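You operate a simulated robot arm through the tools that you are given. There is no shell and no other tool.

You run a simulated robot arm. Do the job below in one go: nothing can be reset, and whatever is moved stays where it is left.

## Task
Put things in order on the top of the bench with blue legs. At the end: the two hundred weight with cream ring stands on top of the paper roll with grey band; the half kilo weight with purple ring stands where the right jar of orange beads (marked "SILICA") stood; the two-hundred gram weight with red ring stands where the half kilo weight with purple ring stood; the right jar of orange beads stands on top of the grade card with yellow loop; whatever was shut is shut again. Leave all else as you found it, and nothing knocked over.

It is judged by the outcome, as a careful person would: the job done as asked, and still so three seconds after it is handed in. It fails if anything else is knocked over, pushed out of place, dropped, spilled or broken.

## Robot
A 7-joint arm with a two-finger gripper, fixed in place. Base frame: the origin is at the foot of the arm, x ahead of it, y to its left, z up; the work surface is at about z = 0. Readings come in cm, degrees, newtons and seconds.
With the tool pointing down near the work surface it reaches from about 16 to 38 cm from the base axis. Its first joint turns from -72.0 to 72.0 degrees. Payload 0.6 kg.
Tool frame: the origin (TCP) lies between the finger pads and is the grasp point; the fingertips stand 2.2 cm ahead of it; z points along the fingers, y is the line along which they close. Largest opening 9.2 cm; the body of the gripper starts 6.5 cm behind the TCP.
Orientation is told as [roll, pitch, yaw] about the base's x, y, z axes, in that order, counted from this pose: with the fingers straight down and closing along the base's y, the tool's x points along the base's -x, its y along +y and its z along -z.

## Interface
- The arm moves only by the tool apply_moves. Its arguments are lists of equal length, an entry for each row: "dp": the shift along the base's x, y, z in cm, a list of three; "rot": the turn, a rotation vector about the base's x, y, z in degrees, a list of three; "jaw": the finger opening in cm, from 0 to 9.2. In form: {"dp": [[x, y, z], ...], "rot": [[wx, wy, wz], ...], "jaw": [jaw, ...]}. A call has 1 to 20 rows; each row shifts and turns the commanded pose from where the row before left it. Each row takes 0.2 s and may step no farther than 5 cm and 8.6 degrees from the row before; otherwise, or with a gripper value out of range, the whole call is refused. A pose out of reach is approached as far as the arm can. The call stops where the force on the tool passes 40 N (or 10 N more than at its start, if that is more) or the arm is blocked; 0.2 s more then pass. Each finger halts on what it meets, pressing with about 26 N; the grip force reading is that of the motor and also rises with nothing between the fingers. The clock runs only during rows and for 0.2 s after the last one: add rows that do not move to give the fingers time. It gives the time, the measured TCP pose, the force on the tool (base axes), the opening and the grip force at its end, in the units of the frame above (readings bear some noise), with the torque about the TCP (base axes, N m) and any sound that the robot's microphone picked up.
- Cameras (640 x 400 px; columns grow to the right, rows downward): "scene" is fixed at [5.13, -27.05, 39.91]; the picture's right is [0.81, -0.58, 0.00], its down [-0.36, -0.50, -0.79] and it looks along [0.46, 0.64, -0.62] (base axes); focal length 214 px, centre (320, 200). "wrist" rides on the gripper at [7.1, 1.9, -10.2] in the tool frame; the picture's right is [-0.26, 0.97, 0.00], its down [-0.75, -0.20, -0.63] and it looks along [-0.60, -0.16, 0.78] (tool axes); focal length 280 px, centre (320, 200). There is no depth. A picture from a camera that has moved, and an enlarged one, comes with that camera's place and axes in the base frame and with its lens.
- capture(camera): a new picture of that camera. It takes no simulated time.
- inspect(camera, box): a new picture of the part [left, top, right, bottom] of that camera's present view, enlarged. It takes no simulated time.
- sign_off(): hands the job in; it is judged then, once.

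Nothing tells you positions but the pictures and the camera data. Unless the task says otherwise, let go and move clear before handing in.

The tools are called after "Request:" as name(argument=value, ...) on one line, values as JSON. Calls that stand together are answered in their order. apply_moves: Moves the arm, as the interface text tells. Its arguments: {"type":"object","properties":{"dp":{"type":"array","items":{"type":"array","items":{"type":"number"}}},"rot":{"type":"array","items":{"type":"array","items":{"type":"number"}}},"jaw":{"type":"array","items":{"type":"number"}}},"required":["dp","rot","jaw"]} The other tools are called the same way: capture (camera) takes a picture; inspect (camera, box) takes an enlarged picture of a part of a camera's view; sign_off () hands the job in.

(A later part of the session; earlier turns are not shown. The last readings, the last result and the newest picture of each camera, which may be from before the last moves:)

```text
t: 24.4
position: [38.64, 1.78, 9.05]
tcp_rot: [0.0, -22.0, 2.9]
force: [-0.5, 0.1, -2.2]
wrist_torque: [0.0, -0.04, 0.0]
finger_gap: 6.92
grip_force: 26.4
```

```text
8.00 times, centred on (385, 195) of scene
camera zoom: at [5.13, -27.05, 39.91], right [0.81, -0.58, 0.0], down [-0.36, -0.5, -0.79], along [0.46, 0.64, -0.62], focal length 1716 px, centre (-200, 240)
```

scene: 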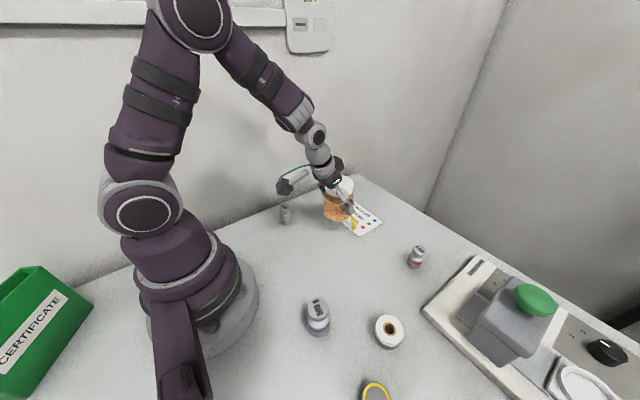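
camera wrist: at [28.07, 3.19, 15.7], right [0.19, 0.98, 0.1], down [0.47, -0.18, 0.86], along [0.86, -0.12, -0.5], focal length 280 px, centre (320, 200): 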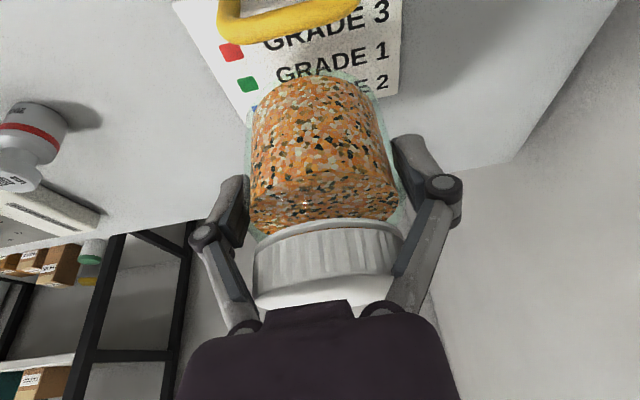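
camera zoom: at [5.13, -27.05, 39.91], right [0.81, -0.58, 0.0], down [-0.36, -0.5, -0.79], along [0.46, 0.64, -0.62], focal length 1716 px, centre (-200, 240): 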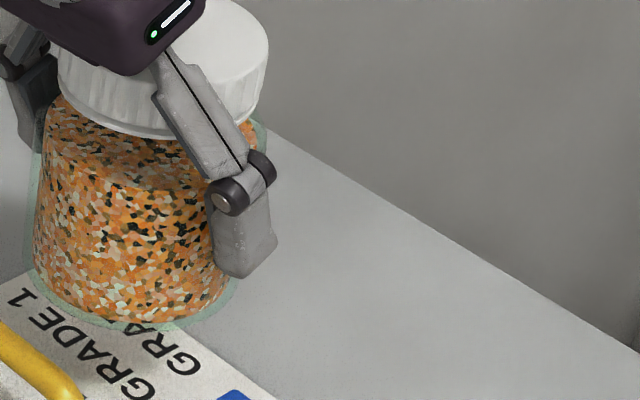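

The jar hangs upright over the card, about 0.6 cm clear of the loop. Lowering most of the way now.

Request:
apply_moves(dp=[[-0.05, 0.05, -1.5], [0, 0, -1.5], [0, 0, -0.9], [0, 0, 0]], rot=[[0, 0, 0], [0, 0, 0], [0, 0, 0], [0, 0, 0]], jaw=[5.5, 5.5, 5.5, 5.5])

Request:
inspect(camera="scene", box=[330, 170, 410, 250])

Request:
capture(camera="wrist")

```text
t: 25.4
position: [38.53, 1.88, 5.09]
tcp_rot: [0.0, -22.0, 2.9]
force: [-0.3, 0.0, -1.7]
wrist_torque: [-0.02, 0.0, 0.01]
finger_gap: 6.92
grip_force: 26.4
```

```text
5.00 times, centred on (370, 210) of scene
camera zoom: at [5.13, -27.05, 39.91], right [0.81, -0.58, 0.0], down [-0.36, -0.5, -0.79], along [0.46, 0.64, -0.62], focal length 1072 px, centre (70, 150)
```

zoom: 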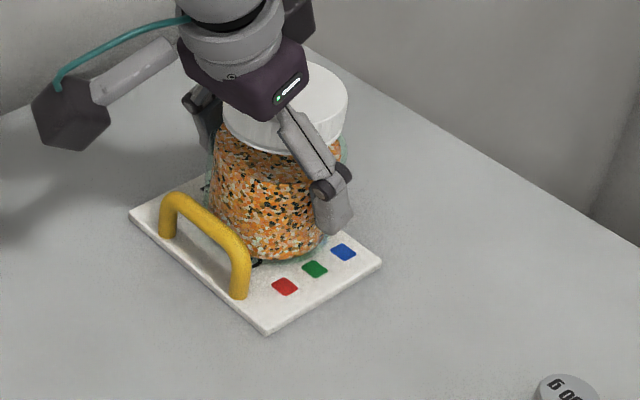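

```text
taken
camera wrist: at [28.02, 3.23, 11.76], right [0.19, 0.98, 0.1], down [0.47, -0.18, 0.86], along [0.86, -0.12, -0.5], focal length 280 px, centre (320, 200)
```

wrist: 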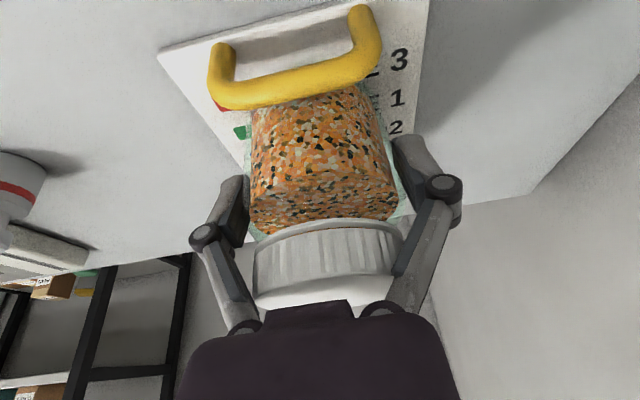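

Request:
apply_moves(dp=[[0, 0, -0.15], [0, 0, -0.15], [0, 0, 0]], rot=[[0, 0, 0], [0, 0, 0], [0, 0, 0]], jaw=[5.5, 5.5, 5.5])

```text
t: 26.2
position: [38.6, 1.8, 4.79]
tcp_rot: [0.0, -22.1, 3.0]
force: [0.8, -1.7, 4.6]
wrist_torque: [0.01, -0.04, -0.03]
finger_gap: 6.91
grip_force: 25.9
```

Contact is felt on the card. I'll check the gap between jar and loop before letting go.

Request:
inspect(camera="wrist", box=[200, 0, 440, 160])

Request:
inspect(camera="scene", box=[340, 190, 400, 235])

```text
2.50 times, centred on (320, 80) of wrist
camera zoom: at [28.04, 3.21, 11.5], right [0.19, 0.98, 0.1], down [0.47, -0.18, 0.86], along [0.86, -0.12, -0.5], focal length 701 px, centre (320, 500)
```

zoom: 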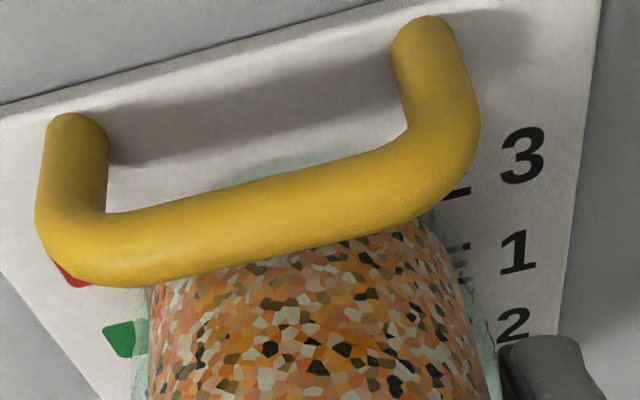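

```text
8.89 times, centred on (370, 212) of scene
camera zoom: at [5.13, -27.05, 39.91], right [0.81, -0.58, 0.0], down [-0.36, -0.5, -0.79], along [0.46, 0.64, -0.62], focal length 1906 px, centre (-124, 89)
```

zoom: 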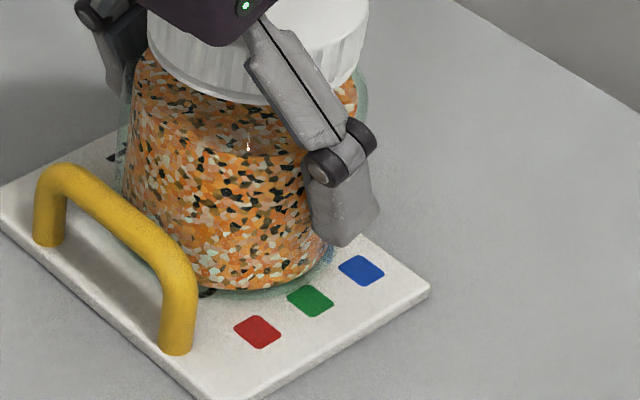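

The jar rests flat on the card behind the loop. Letting go slowly.

Request:
apply_moves(dp=[[0, 0, -0.05], [0, 0, 0], [0, 0, 0], [0, 0, 0], [0, 0, 0], [0, 0, 0]], rot=[[0, 0, 0], [0, 0, 0], [0, 0, 0], [0, 0, 0], [0, 0, 0], [0, 0, 0]], jaw=[5.5, 7.0, 7.4, 8.2, 9.2, 9.2])

Request:
capture(camera="wrist")

Request:
inspect(camera="scene", box=[340, 190, 400, 235])

```text
t: 27.6
position: [38.62, 1.96, 4.76]
tcp_rot: [0.1, -22.0, 2.9]
force: [0.6, 0.2, 0.9]
wrist_torque: [0.0, -0.02, 0.0]
finger_gap: 9.22
grip_force: 0.1
```

```text
taken
camera wrist: at [28.0, 3.24, 11.43], right [0.19, 0.98, 0.1], down [0.47, -0.18, 0.86], along [0.86, -0.12, -0.5], focal length 280 px, centre (320, 200)
```

wrist: 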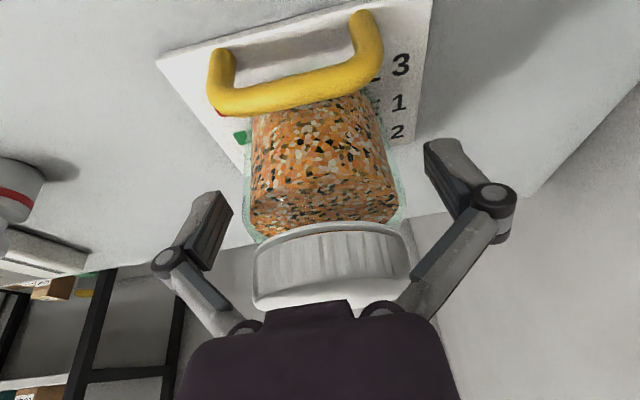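

```text
8.89 times, centred on (370, 212) of scene
camera zoom: at [5.13, -27.05, 39.91], right [0.81, -0.58, 0.0], down [-0.36, -0.5, -0.79], along [0.46, 0.64, -0.62], focal length 1906 px, centre (-124, 89)
```

zoom: 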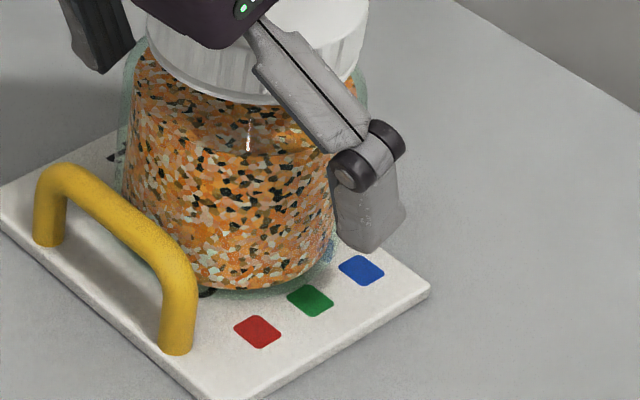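

The jar stands free on the card. I'll back the gripper out along its own axis and swing over toward the red-ring weight.

Request:
apply_moves(dp=[[0, 0, 3.0], [-1.0, 0, 3.5], [-2.0, 0, 4.0], [-3.0, -0.2, 3.0], [0.34, -3.77, -0.5], [-0.15, -3.77, -1], [-0.59, -3.76, -1.5], [-0.9, -3.74, -1.5], [0, 0, 0]], rot=[[0, 0, 0], [0, 0, 0], [0, 0, 0], [0, 0, 0], [0, 0, -6.5], [0, 0, -6.5], [0, 0, -6.5], [0, 0, -6.5], [0, 0, 0]], jaw=[9.2, 9.2, 9.2, 9.2, 9.2, 9.2, 9.2, 9.2, 9.2])

Request:
capture(camera="wrist")

Request:
capture(camera="scene")

```text
t: 29.6
position: [31.24, -13.42, 13.79]
tcp_rot: [0.0, -22.1, -23.2]
force: [-0.2, 0.0, -0.2]
wrist_torque: [0.0, 0.02, -0.02]
finger_gap: 9.18
grip_force: 0.0
```

```text
taken
camera wrist: at [22.35, -7.54, 20.5], right [0.6, 0.79, 0.1], down [0.35, -0.37, 0.86], along [0.72, -0.49, -0.5], focal length 280 px, centre (320, 200)
```

wrist: 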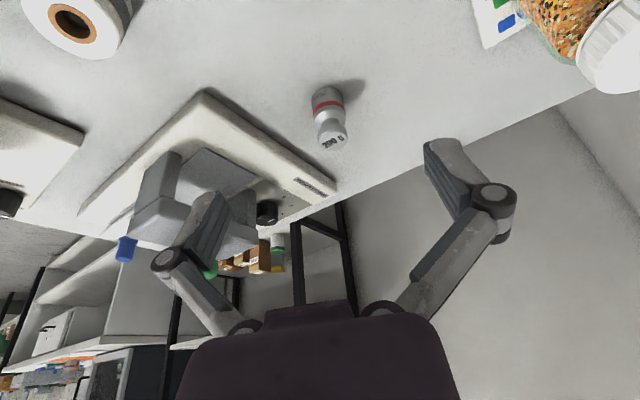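

```text
taken
```

scene: 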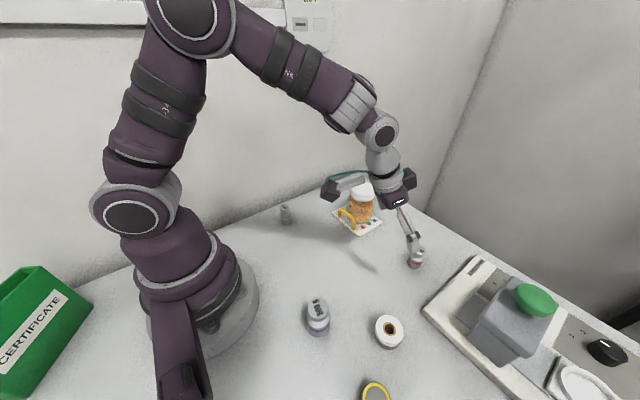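

Request:
inspect(camera="wrist", box=[280, 70, 380, 170])

Request:
inspect(camera="wrist", box=[100, 80, 360, 300])

```text
4.00 times, centred on (330, 120) of wrist
camera zoom: at [22.35, -7.54, 20.5], right [0.6, 0.79, 0.1], down [0.35, -0.37, 0.86], along [0.72, -0.49, -0.5], focal length 1122 px, centre (280, 520)
```

zoom: 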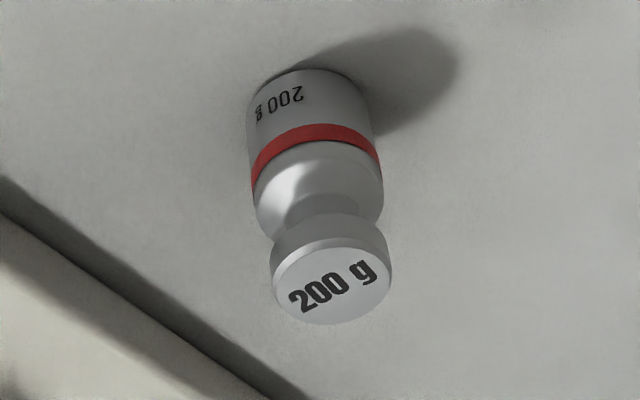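

```text
1.82 times, centred on (230, 190) of wrist
camera zoom: at [22.35, -7.54, 20.5], right [0.6, 0.79, 0.1], down [0.35, -0.37, 0.86], along [0.72, -0.49, -0.5], focal length 510 px, centre (484, 218)
```

zoom: 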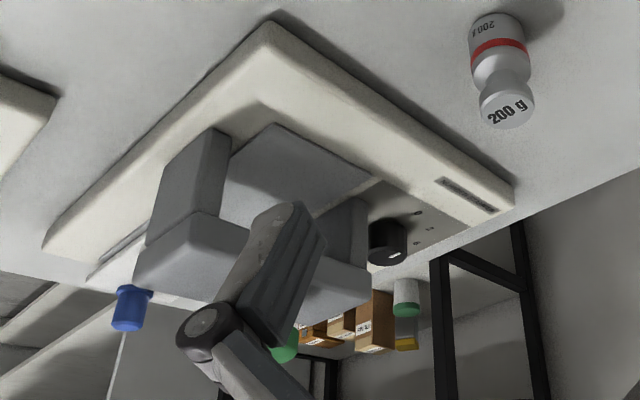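

The red-ring weight is near (37.95, -16.0). Because the fingers swing on links, I'll close them here in free air to see how far the tips move forward before working near the bench.

Request:
apply_moves(dp=[[0, 0, 0], [0, 0, 0], [0, 0, 0], [0, 0, 0]], rot=[[0, 0, 0], [0, 0, 0], [0, 0, 0], [0, 0, 0]], jaw=[7, 5, 5, 5])

Request:
capture(camera="wrist")

Request:
apply_moves(dp=[[0, 0, 0], [0, 0, 0], [0, 0, 0]], rot=[[0, 0, 0], [0, 0, 0], [0, 0, 0]], jaw=[3.5, 2.8, 2.8])

Request:
capture(camera="wrist")

Request:
capture(camera="scene")

```text
t: 30.6
position: [31.15, -13.17, 13.84]
tcp_rot: [0.0, -22.1, -23.2]
force: [0.3, -0.4, 0.0]
wrist_torque: [0.0, 0.01, 0.01]
finger_gap: 4.99
grip_force: 0.1
```

```text
taken
camera wrist: at [22.35, -7.51, 20.51], right [0.6, 0.79, 0.1], down [0.35, -0.37, 0.86], along [0.72, -0.49, -0.5], focal length 280 px, centre (320, 200)
```

wrist: 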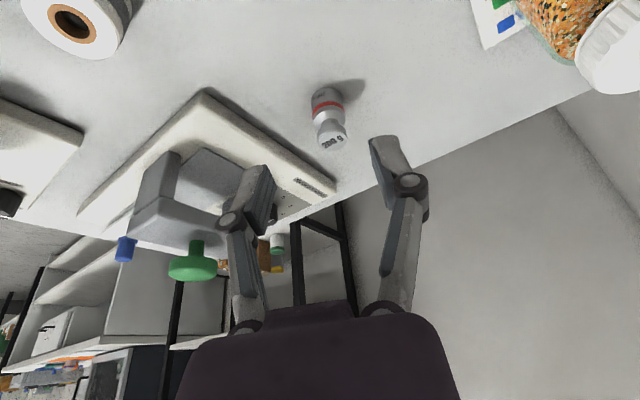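

```text
t: 31.4
position: [31.33, -13.3, 13.87]
tcp_rot: [0.0, -22.0, -23.0]
force: [-0.3, -0.2, 0.4]
wrist_torque: [0.0, 0.03, -0.02]
finger_gap: 2.79
grip_force: 0.1
```

```text
taken
camera wrist: at [22.35, -7.51, 20.51], right [0.6, 0.79, 0.1], down [0.35, -0.37, 0.86], along [0.72, -0.49, -0.5], focal length 280 px, centre (320, 200)
```

wrist: 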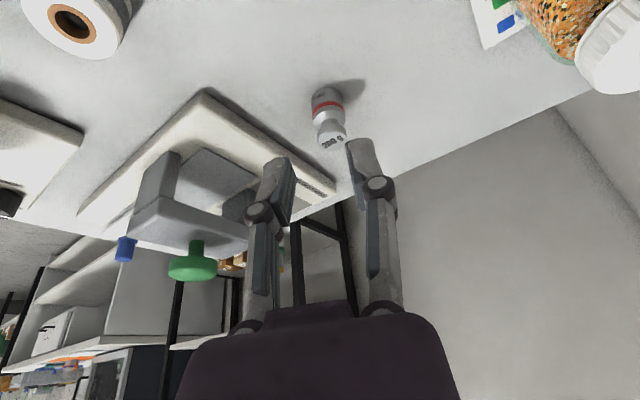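

```text
taken
```

scene: 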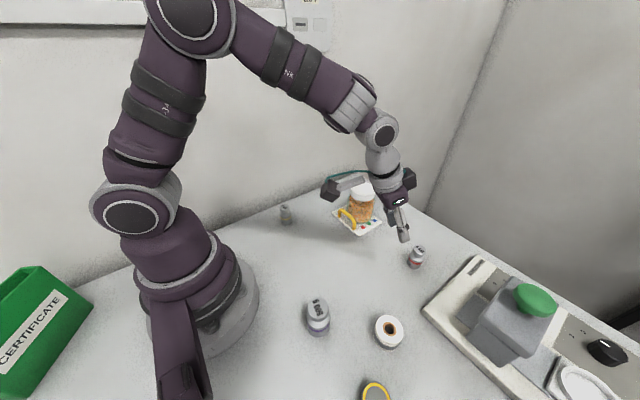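

At 2.8 cm opening the tips reach only a little further forward, so I'll leave a small height margin. Next I'll move above the red weight with a 5 cm opening and check.

Request:
apply_moves(dp=[[2.23, -0.9, -1.6], [2.23, -0.9, -1.6], [2.23, -0.9, -1.6], [0, 0, 0]], rot=[[0, 0, 0], [0, 0, 0], [0, 0, 0], [0, 0, 0]], jaw=[4, 5, 5, 5])

Request:
capture(camera="wrist")

Request:
inspect(camera="scene", box=[370, 200, 450, 280])

```text
t: 32.4
position: [37.86, -16.05, 8.9]
tcp_rot: [-0.1, -22.0, -23.1]
force: [0.1, -1.3, 0.2]
wrist_torque: [-0.03, 0.01, 0.03]
finger_gap: 4.96
grip_force: 0.2
```

```text
taken
camera wrist: at [29.03, -10.29, 15.66], right [0.6, 0.79, 0.1], down [0.35, -0.37, 0.86], along [0.72, -0.49, -0.5], focal length 280 px, centre (320, 200)
```

wrist: 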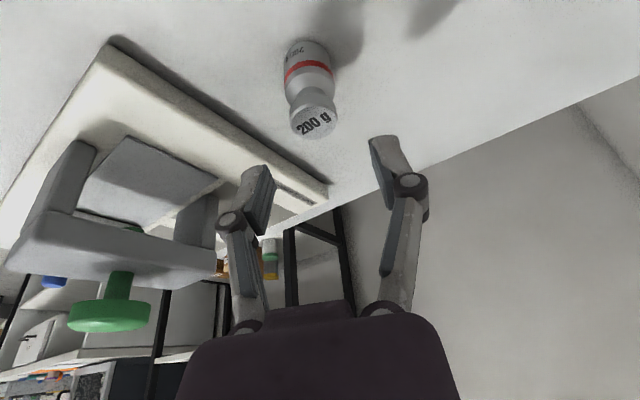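

```text
5.00 times, centred on (410, 240) of scene
camera zoom: at [5.13, -27.05, 39.91], right [0.81, -0.58, 0.0], down [-0.36, -0.5, -0.79], along [0.46, 0.64, -0.62], focal length 1072 px, centre (-130, 0)
```

zoom: 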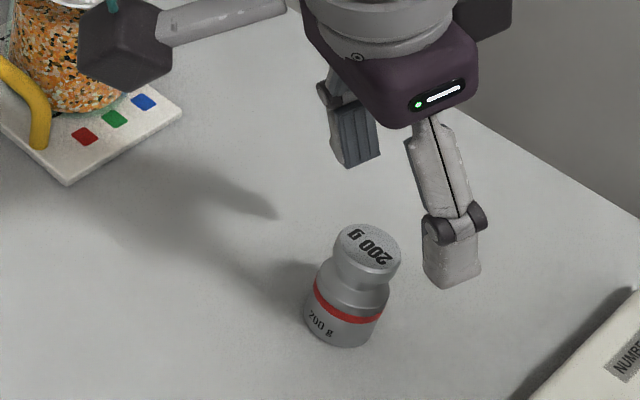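

Alignment is right over the weight. Lowering to grip height.

Request:
apply_moves(dp=[[0.04, 0, -2], [0, 0, -2], [0, 0, -1.6], [0, 0, 0]], rot=[[0, 0, 0], [0, 0, 0], [0, 0, 0], [0, 0, 0]], jaw=[5, 5, 5, 5])

Request:
capture(camera="wrist")

Request:
inspect(camera="scene", box=[370, 200, 450, 280])

```text
t: 33.4
position: [38.1, -16.09, 3.4]
tcp_rot: [-0.1, -22.0, -23.1]
force: [0.3, 0.5, -0.4]
wrist_torque: [0.0, -0.02, 0.03]
finger_gap: 5.02
grip_force: 0.2
```

```text
taken
camera wrist: at [29.08, -10.26, 10.09], right [0.6, 0.79, 0.1], down [0.35, -0.37, 0.86], along [0.72, -0.49, -0.5], focal length 280 px, centre (320, 200)
```

wrist: 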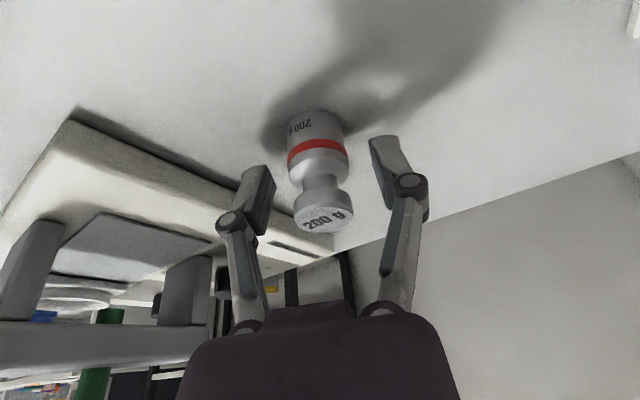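

```text
5.00 times, centred on (410, 240) of scene
camera zoom: at [5.13, -27.05, 39.91], right [0.81, -0.58, 0.0], down [-0.36, -0.5, -0.79], along [0.46, 0.64, -0.62], focal length 1072 px, centre (-130, 0)
```

zoom: 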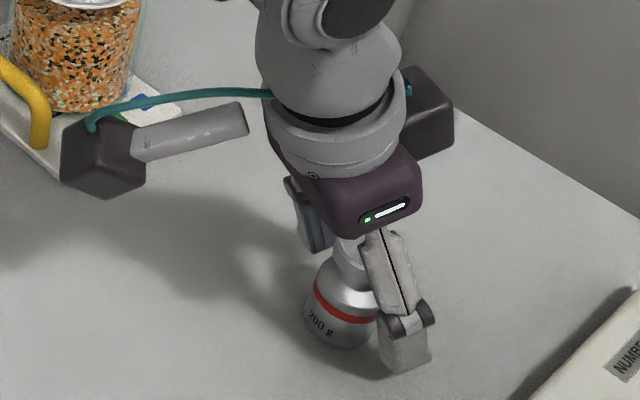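

Request:
apply_moves(dp=[[0, 0, -0.2], [0, 0, 0], [0, 0, 0], [0, 0, 0], [0, 0, 0], [0, 0, 0]], rot=[[0, 0, 0], [0, 0, 0], [0, 0, 0], [0, 0, 0], [0, 0, 0], [0, 0, 0]], jaw=[5, 4, 3.2, 2.2, 1.8, 1.8])

Request:
capture(camera="wrist")

Request:
inspect(camera="scene", box=[370, 200, 450, 280])

```text
t: 34.8
position: [37.95, -16.09, 3.26]
tcp_rot: [0.1, -22.1, -23.1]
force: [-0.4, 0.3, 0.0]
wrist_torque: [0.04, 0.0, 0.01]
finger_gap: 2.73
grip_force: 25.9
```

```text
taken
camera wrist: at [29.08, -10.25, 9.9], right [0.6, 0.79, 0.1], down [0.35, -0.37, 0.86], along [0.72, -0.49, -0.5], focal length 280 px, centre (320, 200)
```

wrist: 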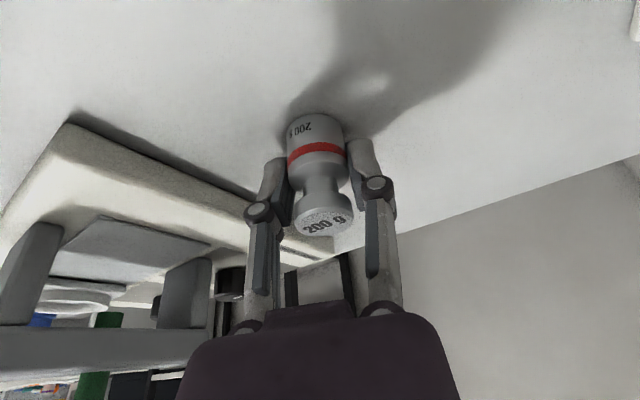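

```text
5.00 times, centred on (410, 240) of scene
camera zoom: at [5.13, -27.05, 39.91], right [0.81, -0.58, 0.0], down [-0.36, -0.5, -0.79], along [0.46, 0.64, -0.62], focal length 1072 px, centre (-130, 0)
```

zoom: 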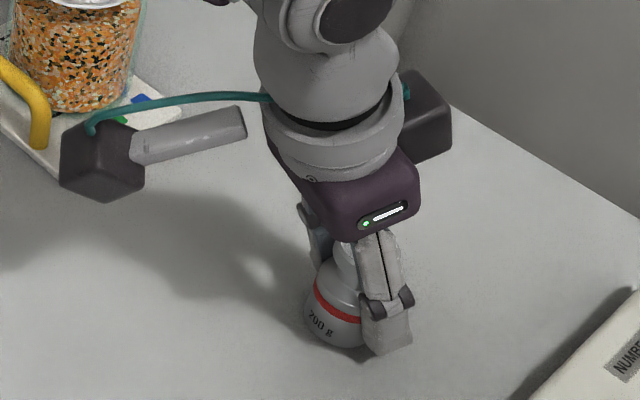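

The weight is gripped at 2.73 cm. Lifting slightly to confirm before carrying.

Request:
apply_moves(dp=[[0, 0, 0.5], [0, 0, 1.0], [0, 0, 0]], rot=[[0, 0, 0], [0, 0, 0], [0, 0, 0]], jaw=[1.8, 1.8, 1.8])

Request:
capture(camera="wrist")

```text
t: 35.6
position: [37.86, -16.01, 4.7]
tcp_rot: [0.0, -21.9, -23.1]
force: [0.1, -0.1, -2.0]
wrist_torque: [0.0, 0.02, -0.02]
finger_gap: 2.74
grip_force: 26.2
```

```text
taken
camera wrist: at [29.12, -10.3, 11.39], right [0.6, 0.79, 0.1], down [0.35, -0.37, 0.86], along [0.72, -0.49, -0.5], focal length 280 px, centre (320, 200)
```

wrist: 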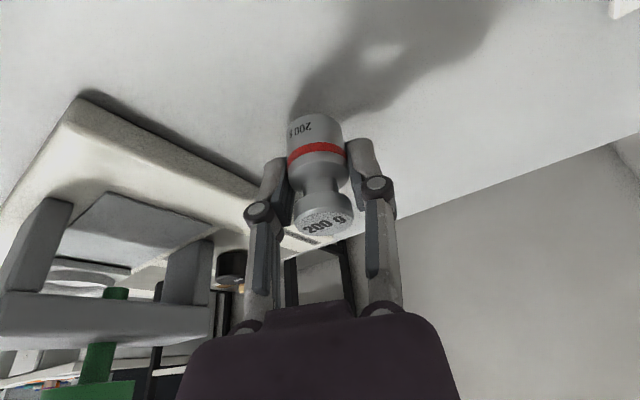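

It hangs steady at 2 N. I'll carry it to a bare temporary spot at about (26, -4).

Request:
apply_moves(dp=[[0, 0, 2.0], [-0.3, 0.3, 2.0], [-2.33, 2.35, 0], [-2.33, 2.35, 0], [-2.33, 2.35, 0], [-2.33, 2.35, 0], [-2.33, 2.35, 0], [0, 0, -2.0], [0, 0, -2.0], [0, 0, -1.2], [0, 0, 0]], rot=[[0, 0, 0], [0, 0, 0], [0, 0, 2.86], [0, 0, 2.86], [0, 0, 2.86], [0, 0, 2.86], [0, 0, 2.86], [0, 0, 0], [0, 0, 0], [0, 0, 0], [0, 0, 0]], jaw=[1.8, 1.8, 1.8, 1.8, 1.8, 1.8, 1.8, 1.8, 1.8, 1.8, 1.8])

Request:
capture(camera="wrist")

Request:
capture(camera="scene")

```text
t: 38.0
position: [26.03, -3.99, 3.35]
tcp_rot: [0.1, -21.9, -8.7]
force: [0.2, -0.1, -2.0]
wrist_torque: [0.0, 0.02, 0.0]
finger_gap: 2.71
grip_force: 25.7
```

```text
taken
camera wrist: at [16.01, -0.56, 10.12], right [0.39, 0.92, 0.1], down [0.43, -0.27, 0.86], along [0.82, -0.29, -0.5], focal length 280 px, centre (320, 200)
```

wrist: 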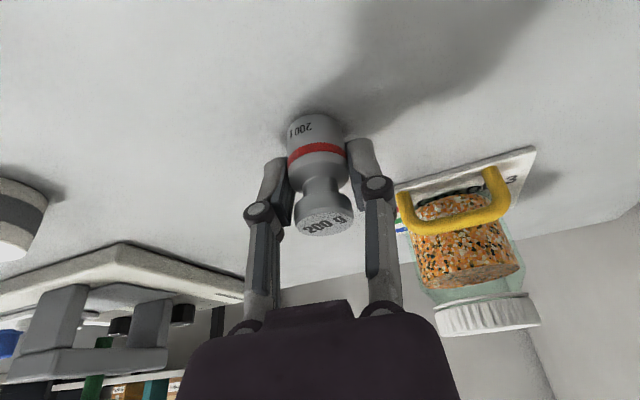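

```text
taken
```

scene: 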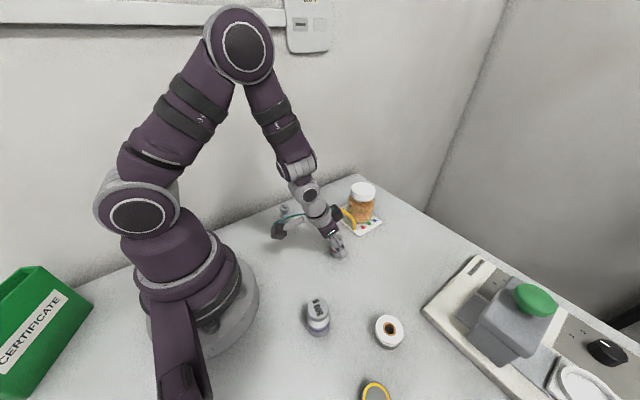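

Request:
apply_moves(dp=[[0, 0, -0.1], [0, 0, -0.1], [0, 0, 0]], rot=[[0, 0, 0], [0, 0, 0], [0, 0, 0]], jaw=[1.8, 1.8, 1.8])

```text
t: 38.8
position: [25.97, -3.98, 3.34]
tcp_rot: [0.0, -22.0, -8.9]
force: [-0.3, -0.4, -2.5]
wrist_torque: [0.01, 0.01, -0.03]
finger_gap: 2.73
grip_force: 26.0
```

Request:
apply_moves(dp=[[0, 0, -0.08], [0, 0, -0.08], [0, 0, 0]], rot=[[0, 0, 0], [0, 0, 0], [0, 0, 0]], jaw=[1.8, 1.8, 1.8])

```text
t: 39.6
position: [26.07, -4.07, 3.09]
tcp_rot: [0.0, -22.0, -8.7]
force: [-0.1, -2.4, 17.6]
wrist_torque: [-0.05, 0.02, 0.04]
finger_gap: 2.69
grip_force: 26.2
```

Contact with the bench. I'll ease off a touch and open.

Request:
apply_moves(dp=[[0, 0, 0.05], [0, 0, 0], [0, 0, 0], [0, 0, 0], [0, 0, 0]], rot=[[0, 0, 0], [0, 0, 0], [0, 0, 0], [0, 0, 0], [0, 0, 0]], jaw=[1.8, 2.9, 3.5, 5, 5])

Request:
capture(camera="wrist")

Request:
inspect(camera="scene", box=[290, 200, 390, 280])

```text
t: 40.8
position: [26.07, -4.0, 3.15]
tcp_rot: [0.0, -22.0, -8.8]
force: [0.3, 0.0, 0.1]
wrist_torque: [0.03, -0.01, -0.01]
finger_gap: 5.01
grip_force: 0.1
```

```text
taken
camera wrist: at [15.98, -0.56, 9.85], right [0.39, 0.92, 0.1], down [0.43, -0.27, 0.86], along [0.82, -0.29, -0.5], focal length 280 px, centre (320, 200)
```

wrist: 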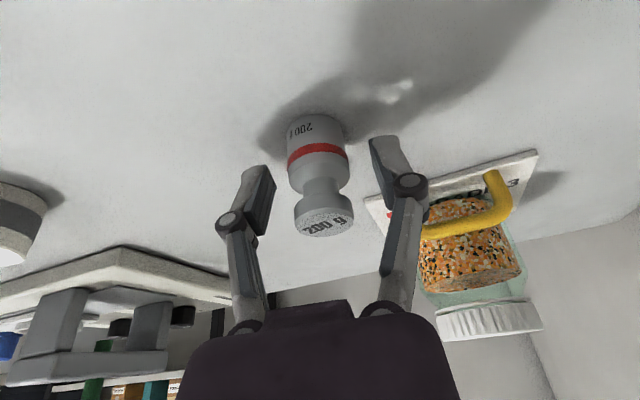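

```text
5.00 times, centred on (340, 240) of scene
camera zoom: at [5.13, -27.05, 39.91], right [0.81, -0.58, 0.0], down [-0.36, -0.5, -0.79], along [0.46, 0.64, -0.62], focal length 1072 px, centre (220, 0)
```

zoom: 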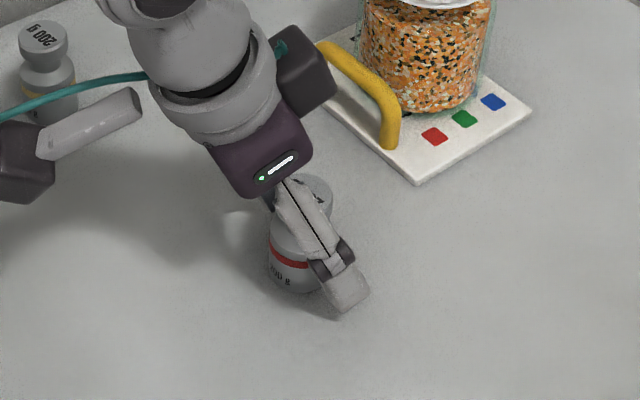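

The red-ring weight stands at its temporary spot near (26, -4). I'll rise, straighten the tool, and move above the 500 g weight at about (14, -14.2).

Request:
apply_moves(dp=[[0, 0, 4.5], [0, 0, 4.5], [0, 0, 1], [0, 0, 1], [0, 0, 1], [-2.0, -2.93, 0], [-2.26, -2.5, 0], [-2.5, -2.04, 0], [-2.65, -1.56, 0], [-2.64, -1.16, 0], [0, 0, 0]], rot=[[0, 0, 0], [0, 0, 0], [1.12, 7.25, 0], [1.12, 7.25, 0], [1.12, 7.25, 0], [0, 0, -7.34], [0, 0, -7.34], [0, 0, -7.34], [0, 0, -7.34], [0, 0, -7.34], [0, 0, 0]], jaw=[5, 5, 5, 6, 6.5, 6.5, 6.5, 6.5, 6.5, 6.5, 6.5])

Request:
capture(camera="wrist")

Request:
capture(camera="scene")

```text
t: 43.2
position: [13.97, -14.17, 15.17]
tcp_rot: [0.0, 0.0, -45.5]
force: [0.7, 0.1, -0.3]
wrist_torque: [-0.02, -0.01, -0.02]
finger_gap: 6.53
grip_force: 0.0
```

```text
taken
camera wrist: at [10.21, -7.88, 25.19], right [0.87, 0.49, 0.0], down [0.38, -0.68, 0.63], along [0.3, -0.55, -0.78], focal length 280 px, centre (320, 200)
```

wrist: 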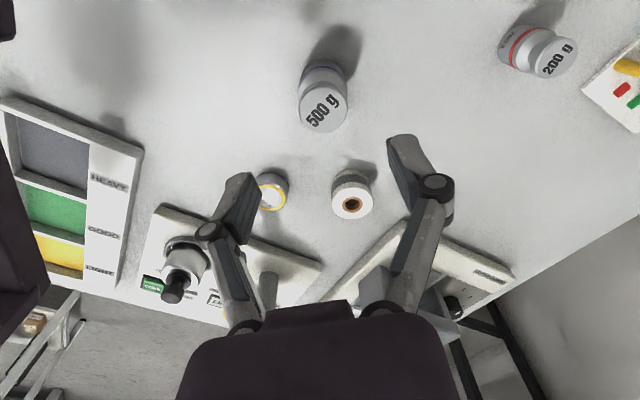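

```text
taken
```

scene: 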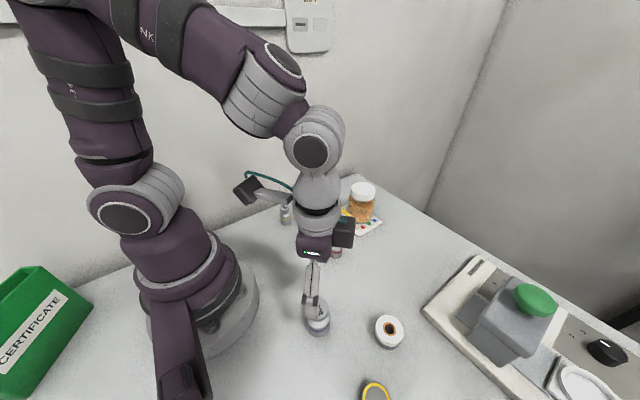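

Request:
inspect(camera="wrist", box=[270, 40, 370, 140])

Request:
inspect(camera="wrist", box=[240, 150, 400, 230])

```text
4.00 times, centred on (320, 90) of wrist
camera zoom: at [10.21, -7.88, 25.19], right [0.87, 0.49, 0.0], down [0.38, -0.68, 0.63], along [0.3, -0.55, -0.78], focal length 1122 px, centre (320, 640)
```

zoom: 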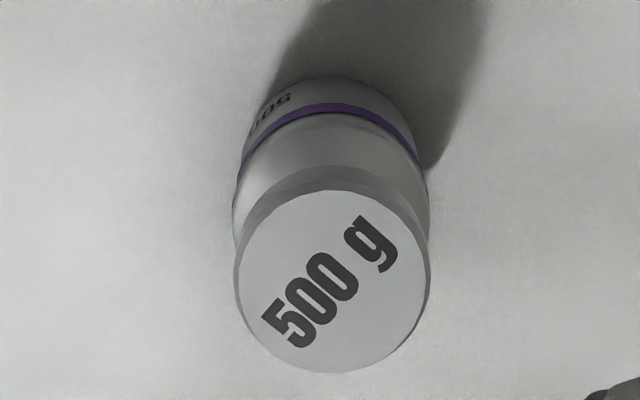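

```text
4.00 times, centred on (320, 190) of wrist
camera zoom: at [10.21, -7.88, 25.19], right [0.87, 0.49, 0.0], down [0.38, -0.68, 0.63], along [0.3, -0.55, -0.78], focal length 1122 px, centre (320, 240)
```

zoom: 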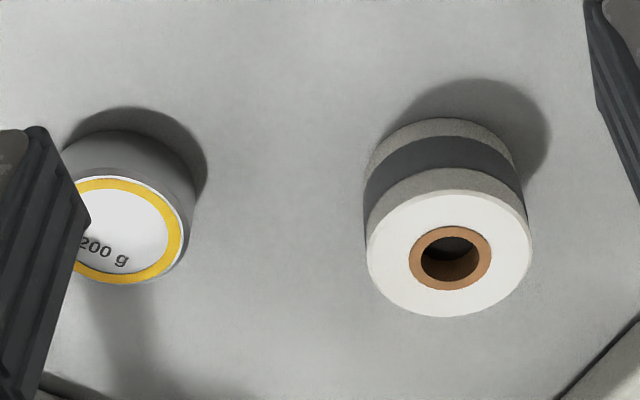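

The 500 g weight is at about (13.97, -14.05), a couple of millimetres off the tool axis. I'll correct and come down part way to re-check.

Request:
apply_moves(dp=[[0.14, 0.24, -2], [0, 0, -2], [0, 0, -1.7], [0, 0, 0]], rot=[[0, 0, 0], [0, 0, 0], [0, 0, 0], [0, 0, 0]], jaw=[6.5, 6.5, 6.5, 6.5])

Request:
capture(camera="wrist")

Request:
inspect(camera="scene", box=[280, 270, 360, 350])

```text
t: 44.2
position: [14.04, -13.85, 9.47]
tcp_rot: [0.1, 0.0, -45.4]
force: [-0.3, -0.1, 0.0]
wrist_torque: [0.02, 0.02, 0.02]
finger_gap: 6.48
grip_force: 0.0
```

```text
taken
camera wrist: at [10.41, -7.62, 19.55], right [0.87, 0.49, 0.0], down [0.38, -0.68, 0.63], along [0.31, -0.55, -0.78], focal length 280 px, centre (320, 200)
```

wrist: 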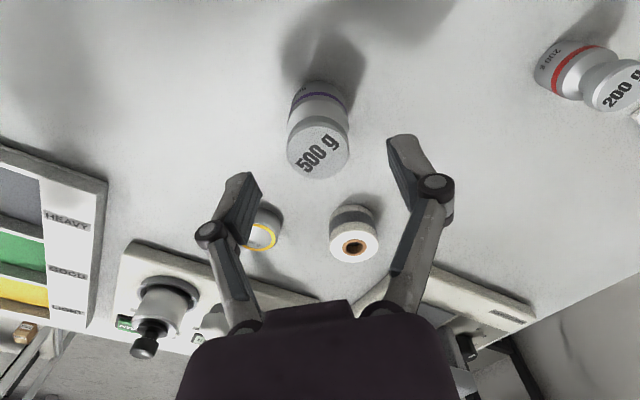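

```text
5.00 times, centred on (320, 310) of scene
camera zoom: at [5.13, -27.05, 39.91], right [0.81, -0.58, 0.0], down [-0.36, -0.5, -0.79], along [0.46, 0.64, -0.62], focal length 1072 px, centre (320, -350)
```

zoom: 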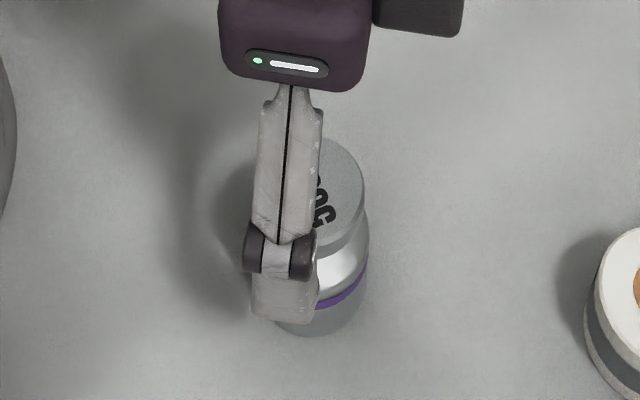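

Centred on the 500 g weight. Lowering to grip its body.

Request:
apply_moves(dp=[[0, 0, -2], [0, 0, -2], [0, 0, -2], [0, 0, 0]], rot=[[0, 0, 0], [0, 0, 0], [0, 0, 0], [0, 0, 0]], jaw=[6.5, 6.5, 6.5, 6.5])

Request:
apply_moves(dp=[[0, 0, 0], [0, 0, 0], [0, 0, 0], [0, 0, 0], [0, 0, 0]], rot=[[0, 0, 0], [0, 0, 0], [0, 0, 0], [0, 0, 0], [0, 0, 0]], jaw=[5.2, 4.2, 3.2, 2.6, 2.6])

Request:
capture(camera="wrist")

Request:
inspect(camera="scene", box=[280, 270, 360, 350])

```text
t: 45.2
position: [14.1, -13.99, 3.63]
tcp_rot: [0.0, 0.0, -45.6]
force: [-0.7, -0.8, 0.6]
wrist_torque: [0.0, -0.01, 0.01]
finger_gap: 6.5
grip_force: 0.0
```

```text
t: 46.4
position: [14.06, -13.99, 3.48]
tcp_rot: [0.0, 0.0, -45.5]
force: [-1.7, -1.8, 1.9]
wrist_torque: [-0.03, 0.06, 0.03]
finger_gap: 3.7
grip_force: 26.0
```

```text
taken
camera wrist: at [10.42, -7.66, 13.61], right [0.87, 0.49, 0.0], down [0.38, -0.68, 0.63], along [0.31, -0.55, -0.78], focal length 280 px, centre (320, 200)
```

wrist: 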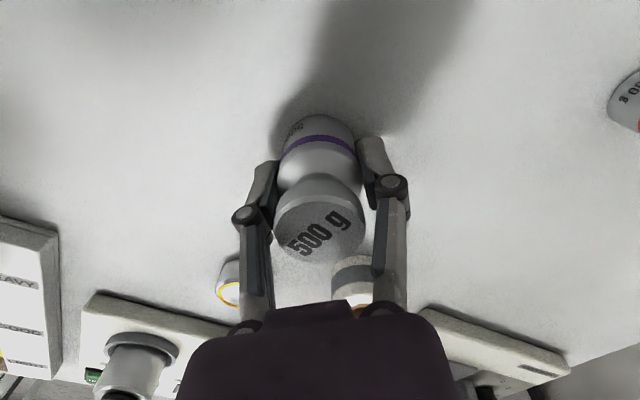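

```text
5.00 times, centred on (320, 310) of scene
camera zoom: at [5.13, -27.05, 39.91], right [0.81, -0.58, 0.0], down [-0.36, -0.5, -0.79], along [0.46, 0.64, -0.62], focal length 1072 px, centre (320, -350)
```

zoom: 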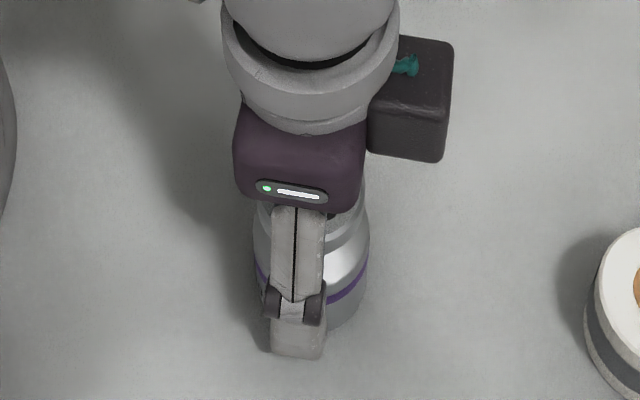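

Gripped at 3.70 cm. Lifting slightly to check the hold.

Request:
apply_moves(dp=[[0, 0, 0.5], [0, 0, 1.0], [0, 0, 0]], rot=[[0, 0, 0], [0, 0, 0], [0, 0, 0]], jaw=[2.6, 2.6, 2.6])

Request:
capture(camera="wrist")

```text
t: 47.2
position: [14.11, -13.88, 5.02]
tcp_rot: [0.0, 0.1, -45.6]
force: [-0.2, 0.4, -5.5]
wrist_torque: [0.0, -0.02, -0.01]
finger_gap: 3.69
grip_force: 26.0
```

```text
taken
camera wrist: at [10.46, -7.6, 15.08], right [0.87, 0.49, 0.0], down [0.38, -0.68, 0.63], along [0.31, -0.55, -0.78], focal length 280 px, centre (320, 200)
```

wrist: 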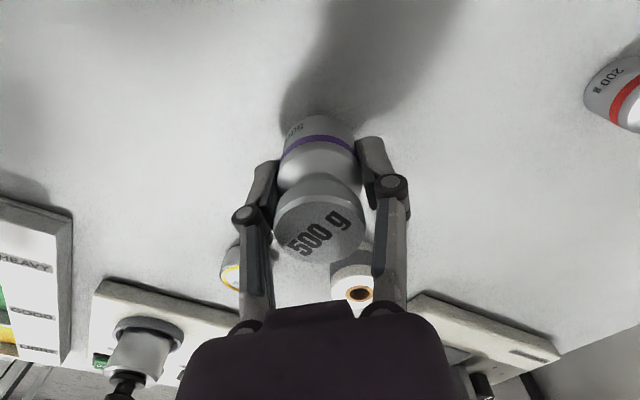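

It holds at about 5 N. I'll carry the 500 g weight to where the jar stood, at (27.85, -12.07).

Request:
apply_moves(dp=[[0, 0, 3], [3.44, 0.48, 0], [3.44, 0.48, 0], [3.44, 0.48, 0], [3.45, 0.49, 0], [0, 0, 0], [0, 0, -2], [0, 0, -1.8], [0, 0, 0]], rot=[[0, 0, 0], [0, 0, 5.5], [0, 0, 5.5], [0, 0, 5.5], [0, 0, 5.6], [0, 0, 0], [0, 0, 0], [0, 0, 0], [0, 0, 0]], jaw=[2.6, 2.6, 2.6, 2.6, 2.6, 2.6, 2.6, 2.6, 2.6])

Request:
capture(camera="wrist")

Request:
capture(camera="scene")

```text
t: 49.2
position: [27.97, -11.99, 4.1]
tcp_rot: [0.0, -0.1, -23.4]
force: [-0.1, 0.6, -3.8]
wrist_torque: [-0.02, -0.01, 0.02]
finger_gap: 3.72
grip_force: 26.1
```

```text
taken
camera wrist: at [22.16, -7.45, 14.24], right [0.62, 0.78, 0.0], down [0.61, -0.49, 0.63], along [0.49, -0.39, -0.78], focal length 280 px, centre (320, 200)
```

wrist: 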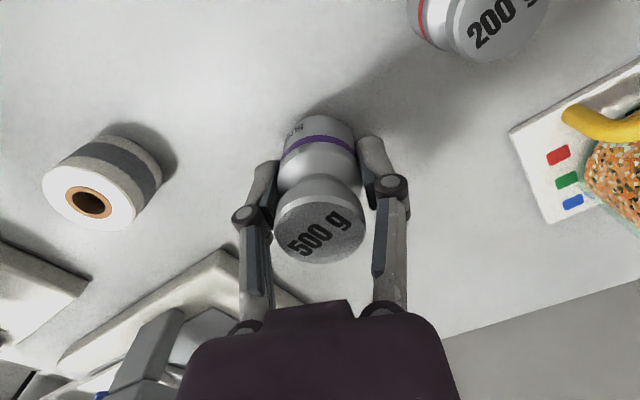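

```text
taken
```

scene: 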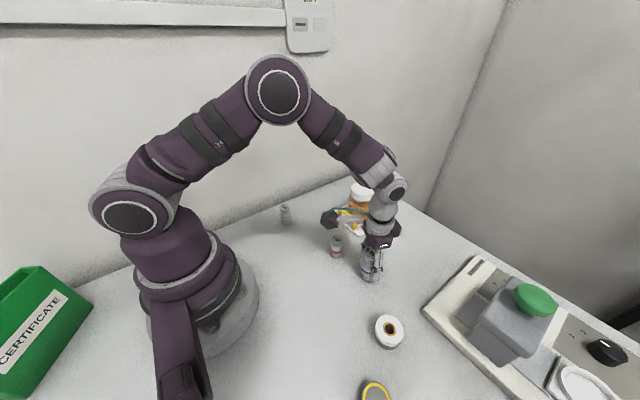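

Request:
apply_moves(dp=[[-0.05, -0.06, -0.25], [0, 0, -0.2], [0, 0, 0]], rot=[[0, 0, 0], [0, 0, 0], [0, 0, 0]], jaw=[2.6, 2.6, 2.6])

Request:
apply_moves(dp=[[0, 0, -0.08], [0, 0, 0]], rot=[[0, 0, 0], [0, 0, 0]], jaw=[2.6, 2.6])

```text
t: 50.0
position: [27.89, -12.15, 3.71]
tcp_rot: [0.0, -0.1, -23.4]
force: [0.8, 0.3, -5.1]
wrist_torque: [0.0, -0.01, 0.02]
finger_gap: 3.68
grip_force: 25.6
```

```text
t: 50.6
position: [27.85, -12.11, 3.6]
tcp_rot: [0.0, 0.0, -23.4]
force: [0.1, 0.1, -5.0]
wrist_torque: [-0.01, -0.01, -0.01]
finger_gap: 3.67
grip_force: 26.8
```

Request:
apply_moves(dp=[[0, 0, -0.08], [0, 0, -0.06], [0, 0, 0]], rot=[[0, 0, 0], [0, 0, 0], [0, 0, 0]], jaw=[2.6, 2.6, 2.6])

```text
t: 51.4
position: [27.85, -12.2, 3.55]
tcp_rot: [0.0, 0.0, -23.4]
force: [-1.1, 1.3, 6.0]
wrist_torque: [0.13, 0.14, -0.01]
finger_gap: 3.7
grip_force: 26.2
```

The 500 g weight has touched down. Opening the fingers.

Request:
apply_moves(dp=[[0, 0, -0.04], [0, 0, 0], [0, 0, 0], [0, 0, 0], [0, 0, 0]], rot=[[0, 0, 0], [0, 0, 0], [0, 0, 0], [0, 0, 0], [0, 0, 0]], jaw=[2.6, 3.9, 4.6, 6.2, 6.2])

Request:
capture(camera="wrist")

Request:
inspect(camera="scene", box=[320, 210, 420, 300])

```text
t: 52.6
position: [27.86, -12.13, 3.41]
tcp_rot: [0.0, 0.0, -23.4]
force: [-0.5, 0.3, 0.5]
wrist_torque: [0.0, 0.0, 0.01]
finger_gap: 6.17
grip_force: 0.0
```

```text
taken
camera wrist: at [22.01, -7.57, 13.56], right [0.62, 0.78, 0.0], down [0.61, -0.49, 0.63], along [0.49, -0.39, -0.78], focal length 280 px, centre (320, 200)
```

wrist: 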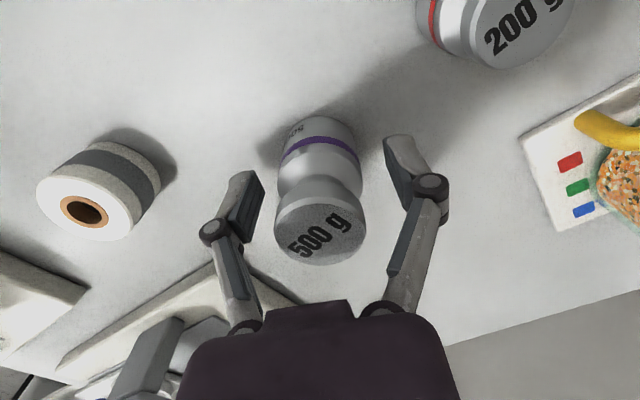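

```text
4.44 times, centred on (370, 255) of scene
camera zoom: at [5.13, -27.05, 39.91], right [0.81, -0.58, 0.0], down [-0.36, -0.5, -0.79], along [0.46, 0.64, -0.62], focal length 953 px, centre (98, -44)
```

zoom: 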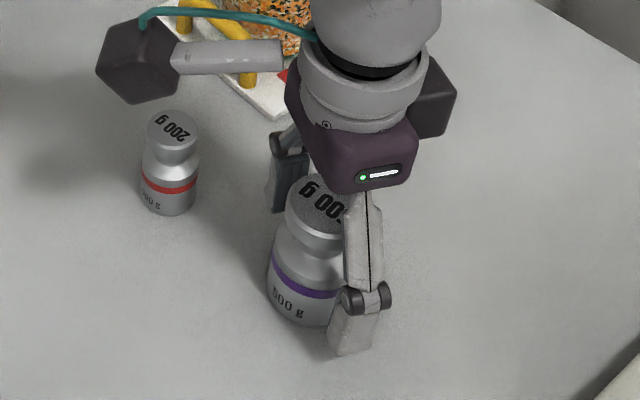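

The 500 g weight stands free where the jar was. Next I'll pick up the red-ring weight from (26, -4) with a vertical tool.

Request:
apply_moves(dp=[[0, 0, 4], [0, 0, 4], [0, 0, 3.5], [-0.9, 4.05, 0], [-0.9, 4.05, 0], [0, 0, -3], [0, 0, 0]], rot=[[0, 0, 0], [0, 0, 0], [0, 0, 0], [0, 0, 7.3], [0, 0, 7.3], [0, 0, 0], [0, 0, 0]], jaw=[6.2, 6.2, 6.2, 5.2, 5.2, 5.2, 5.2])

Request:
capture(camera="wrist")

Request:
inspect(camera="wrist", box=[270, 70, 370, 170])

Request:
capture(camera="scene")

```text
t: 54.2
position: [25.98, -3.96, 11.85]
tcp_rot: [0.0, 0.0, -8.9]
force: [0.2, 0.3, 0.1]
wrist_torque: [0.0, -0.02, -0.01]
finger_gap: 5.2
grip_force: 0.1
```

```text
taken
camera wrist: at [19.23, -0.99, 21.97], right [0.41, 0.91, 0.0], down [0.71, -0.32, 0.63], along [0.57, -0.25, -0.78], focal length 280 px, centre (320, 200)
```

wrist: 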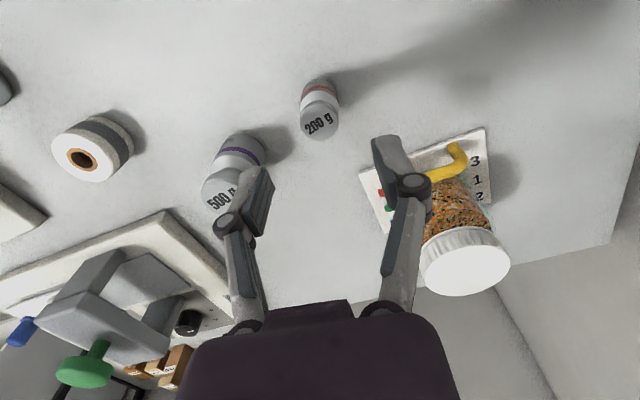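

```text
4.00 times, centred on (320, 120) of wrist
camera zoom: at [19.23, -0.99, 21.97], right [0.41, 0.91, 0.0], down [0.71, -0.32, 0.63], along [0.57, -0.25, -0.78], focal length 1122 px, centre (320, 520)
```

zoom: 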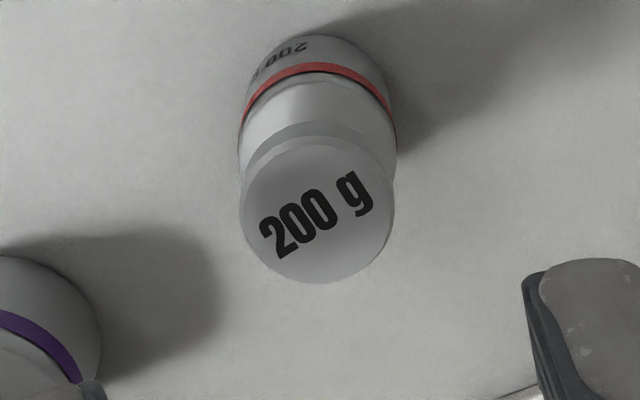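

```text
taken
```

scene: 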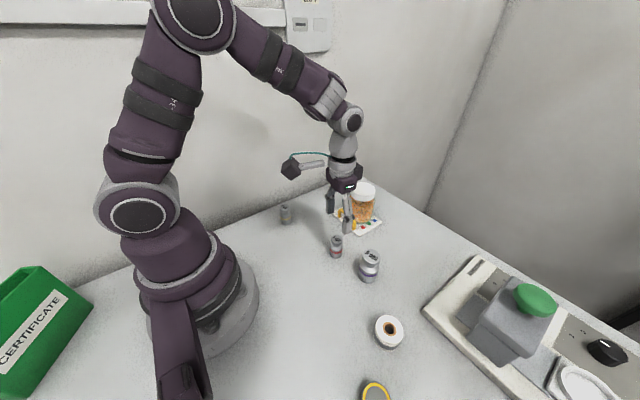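

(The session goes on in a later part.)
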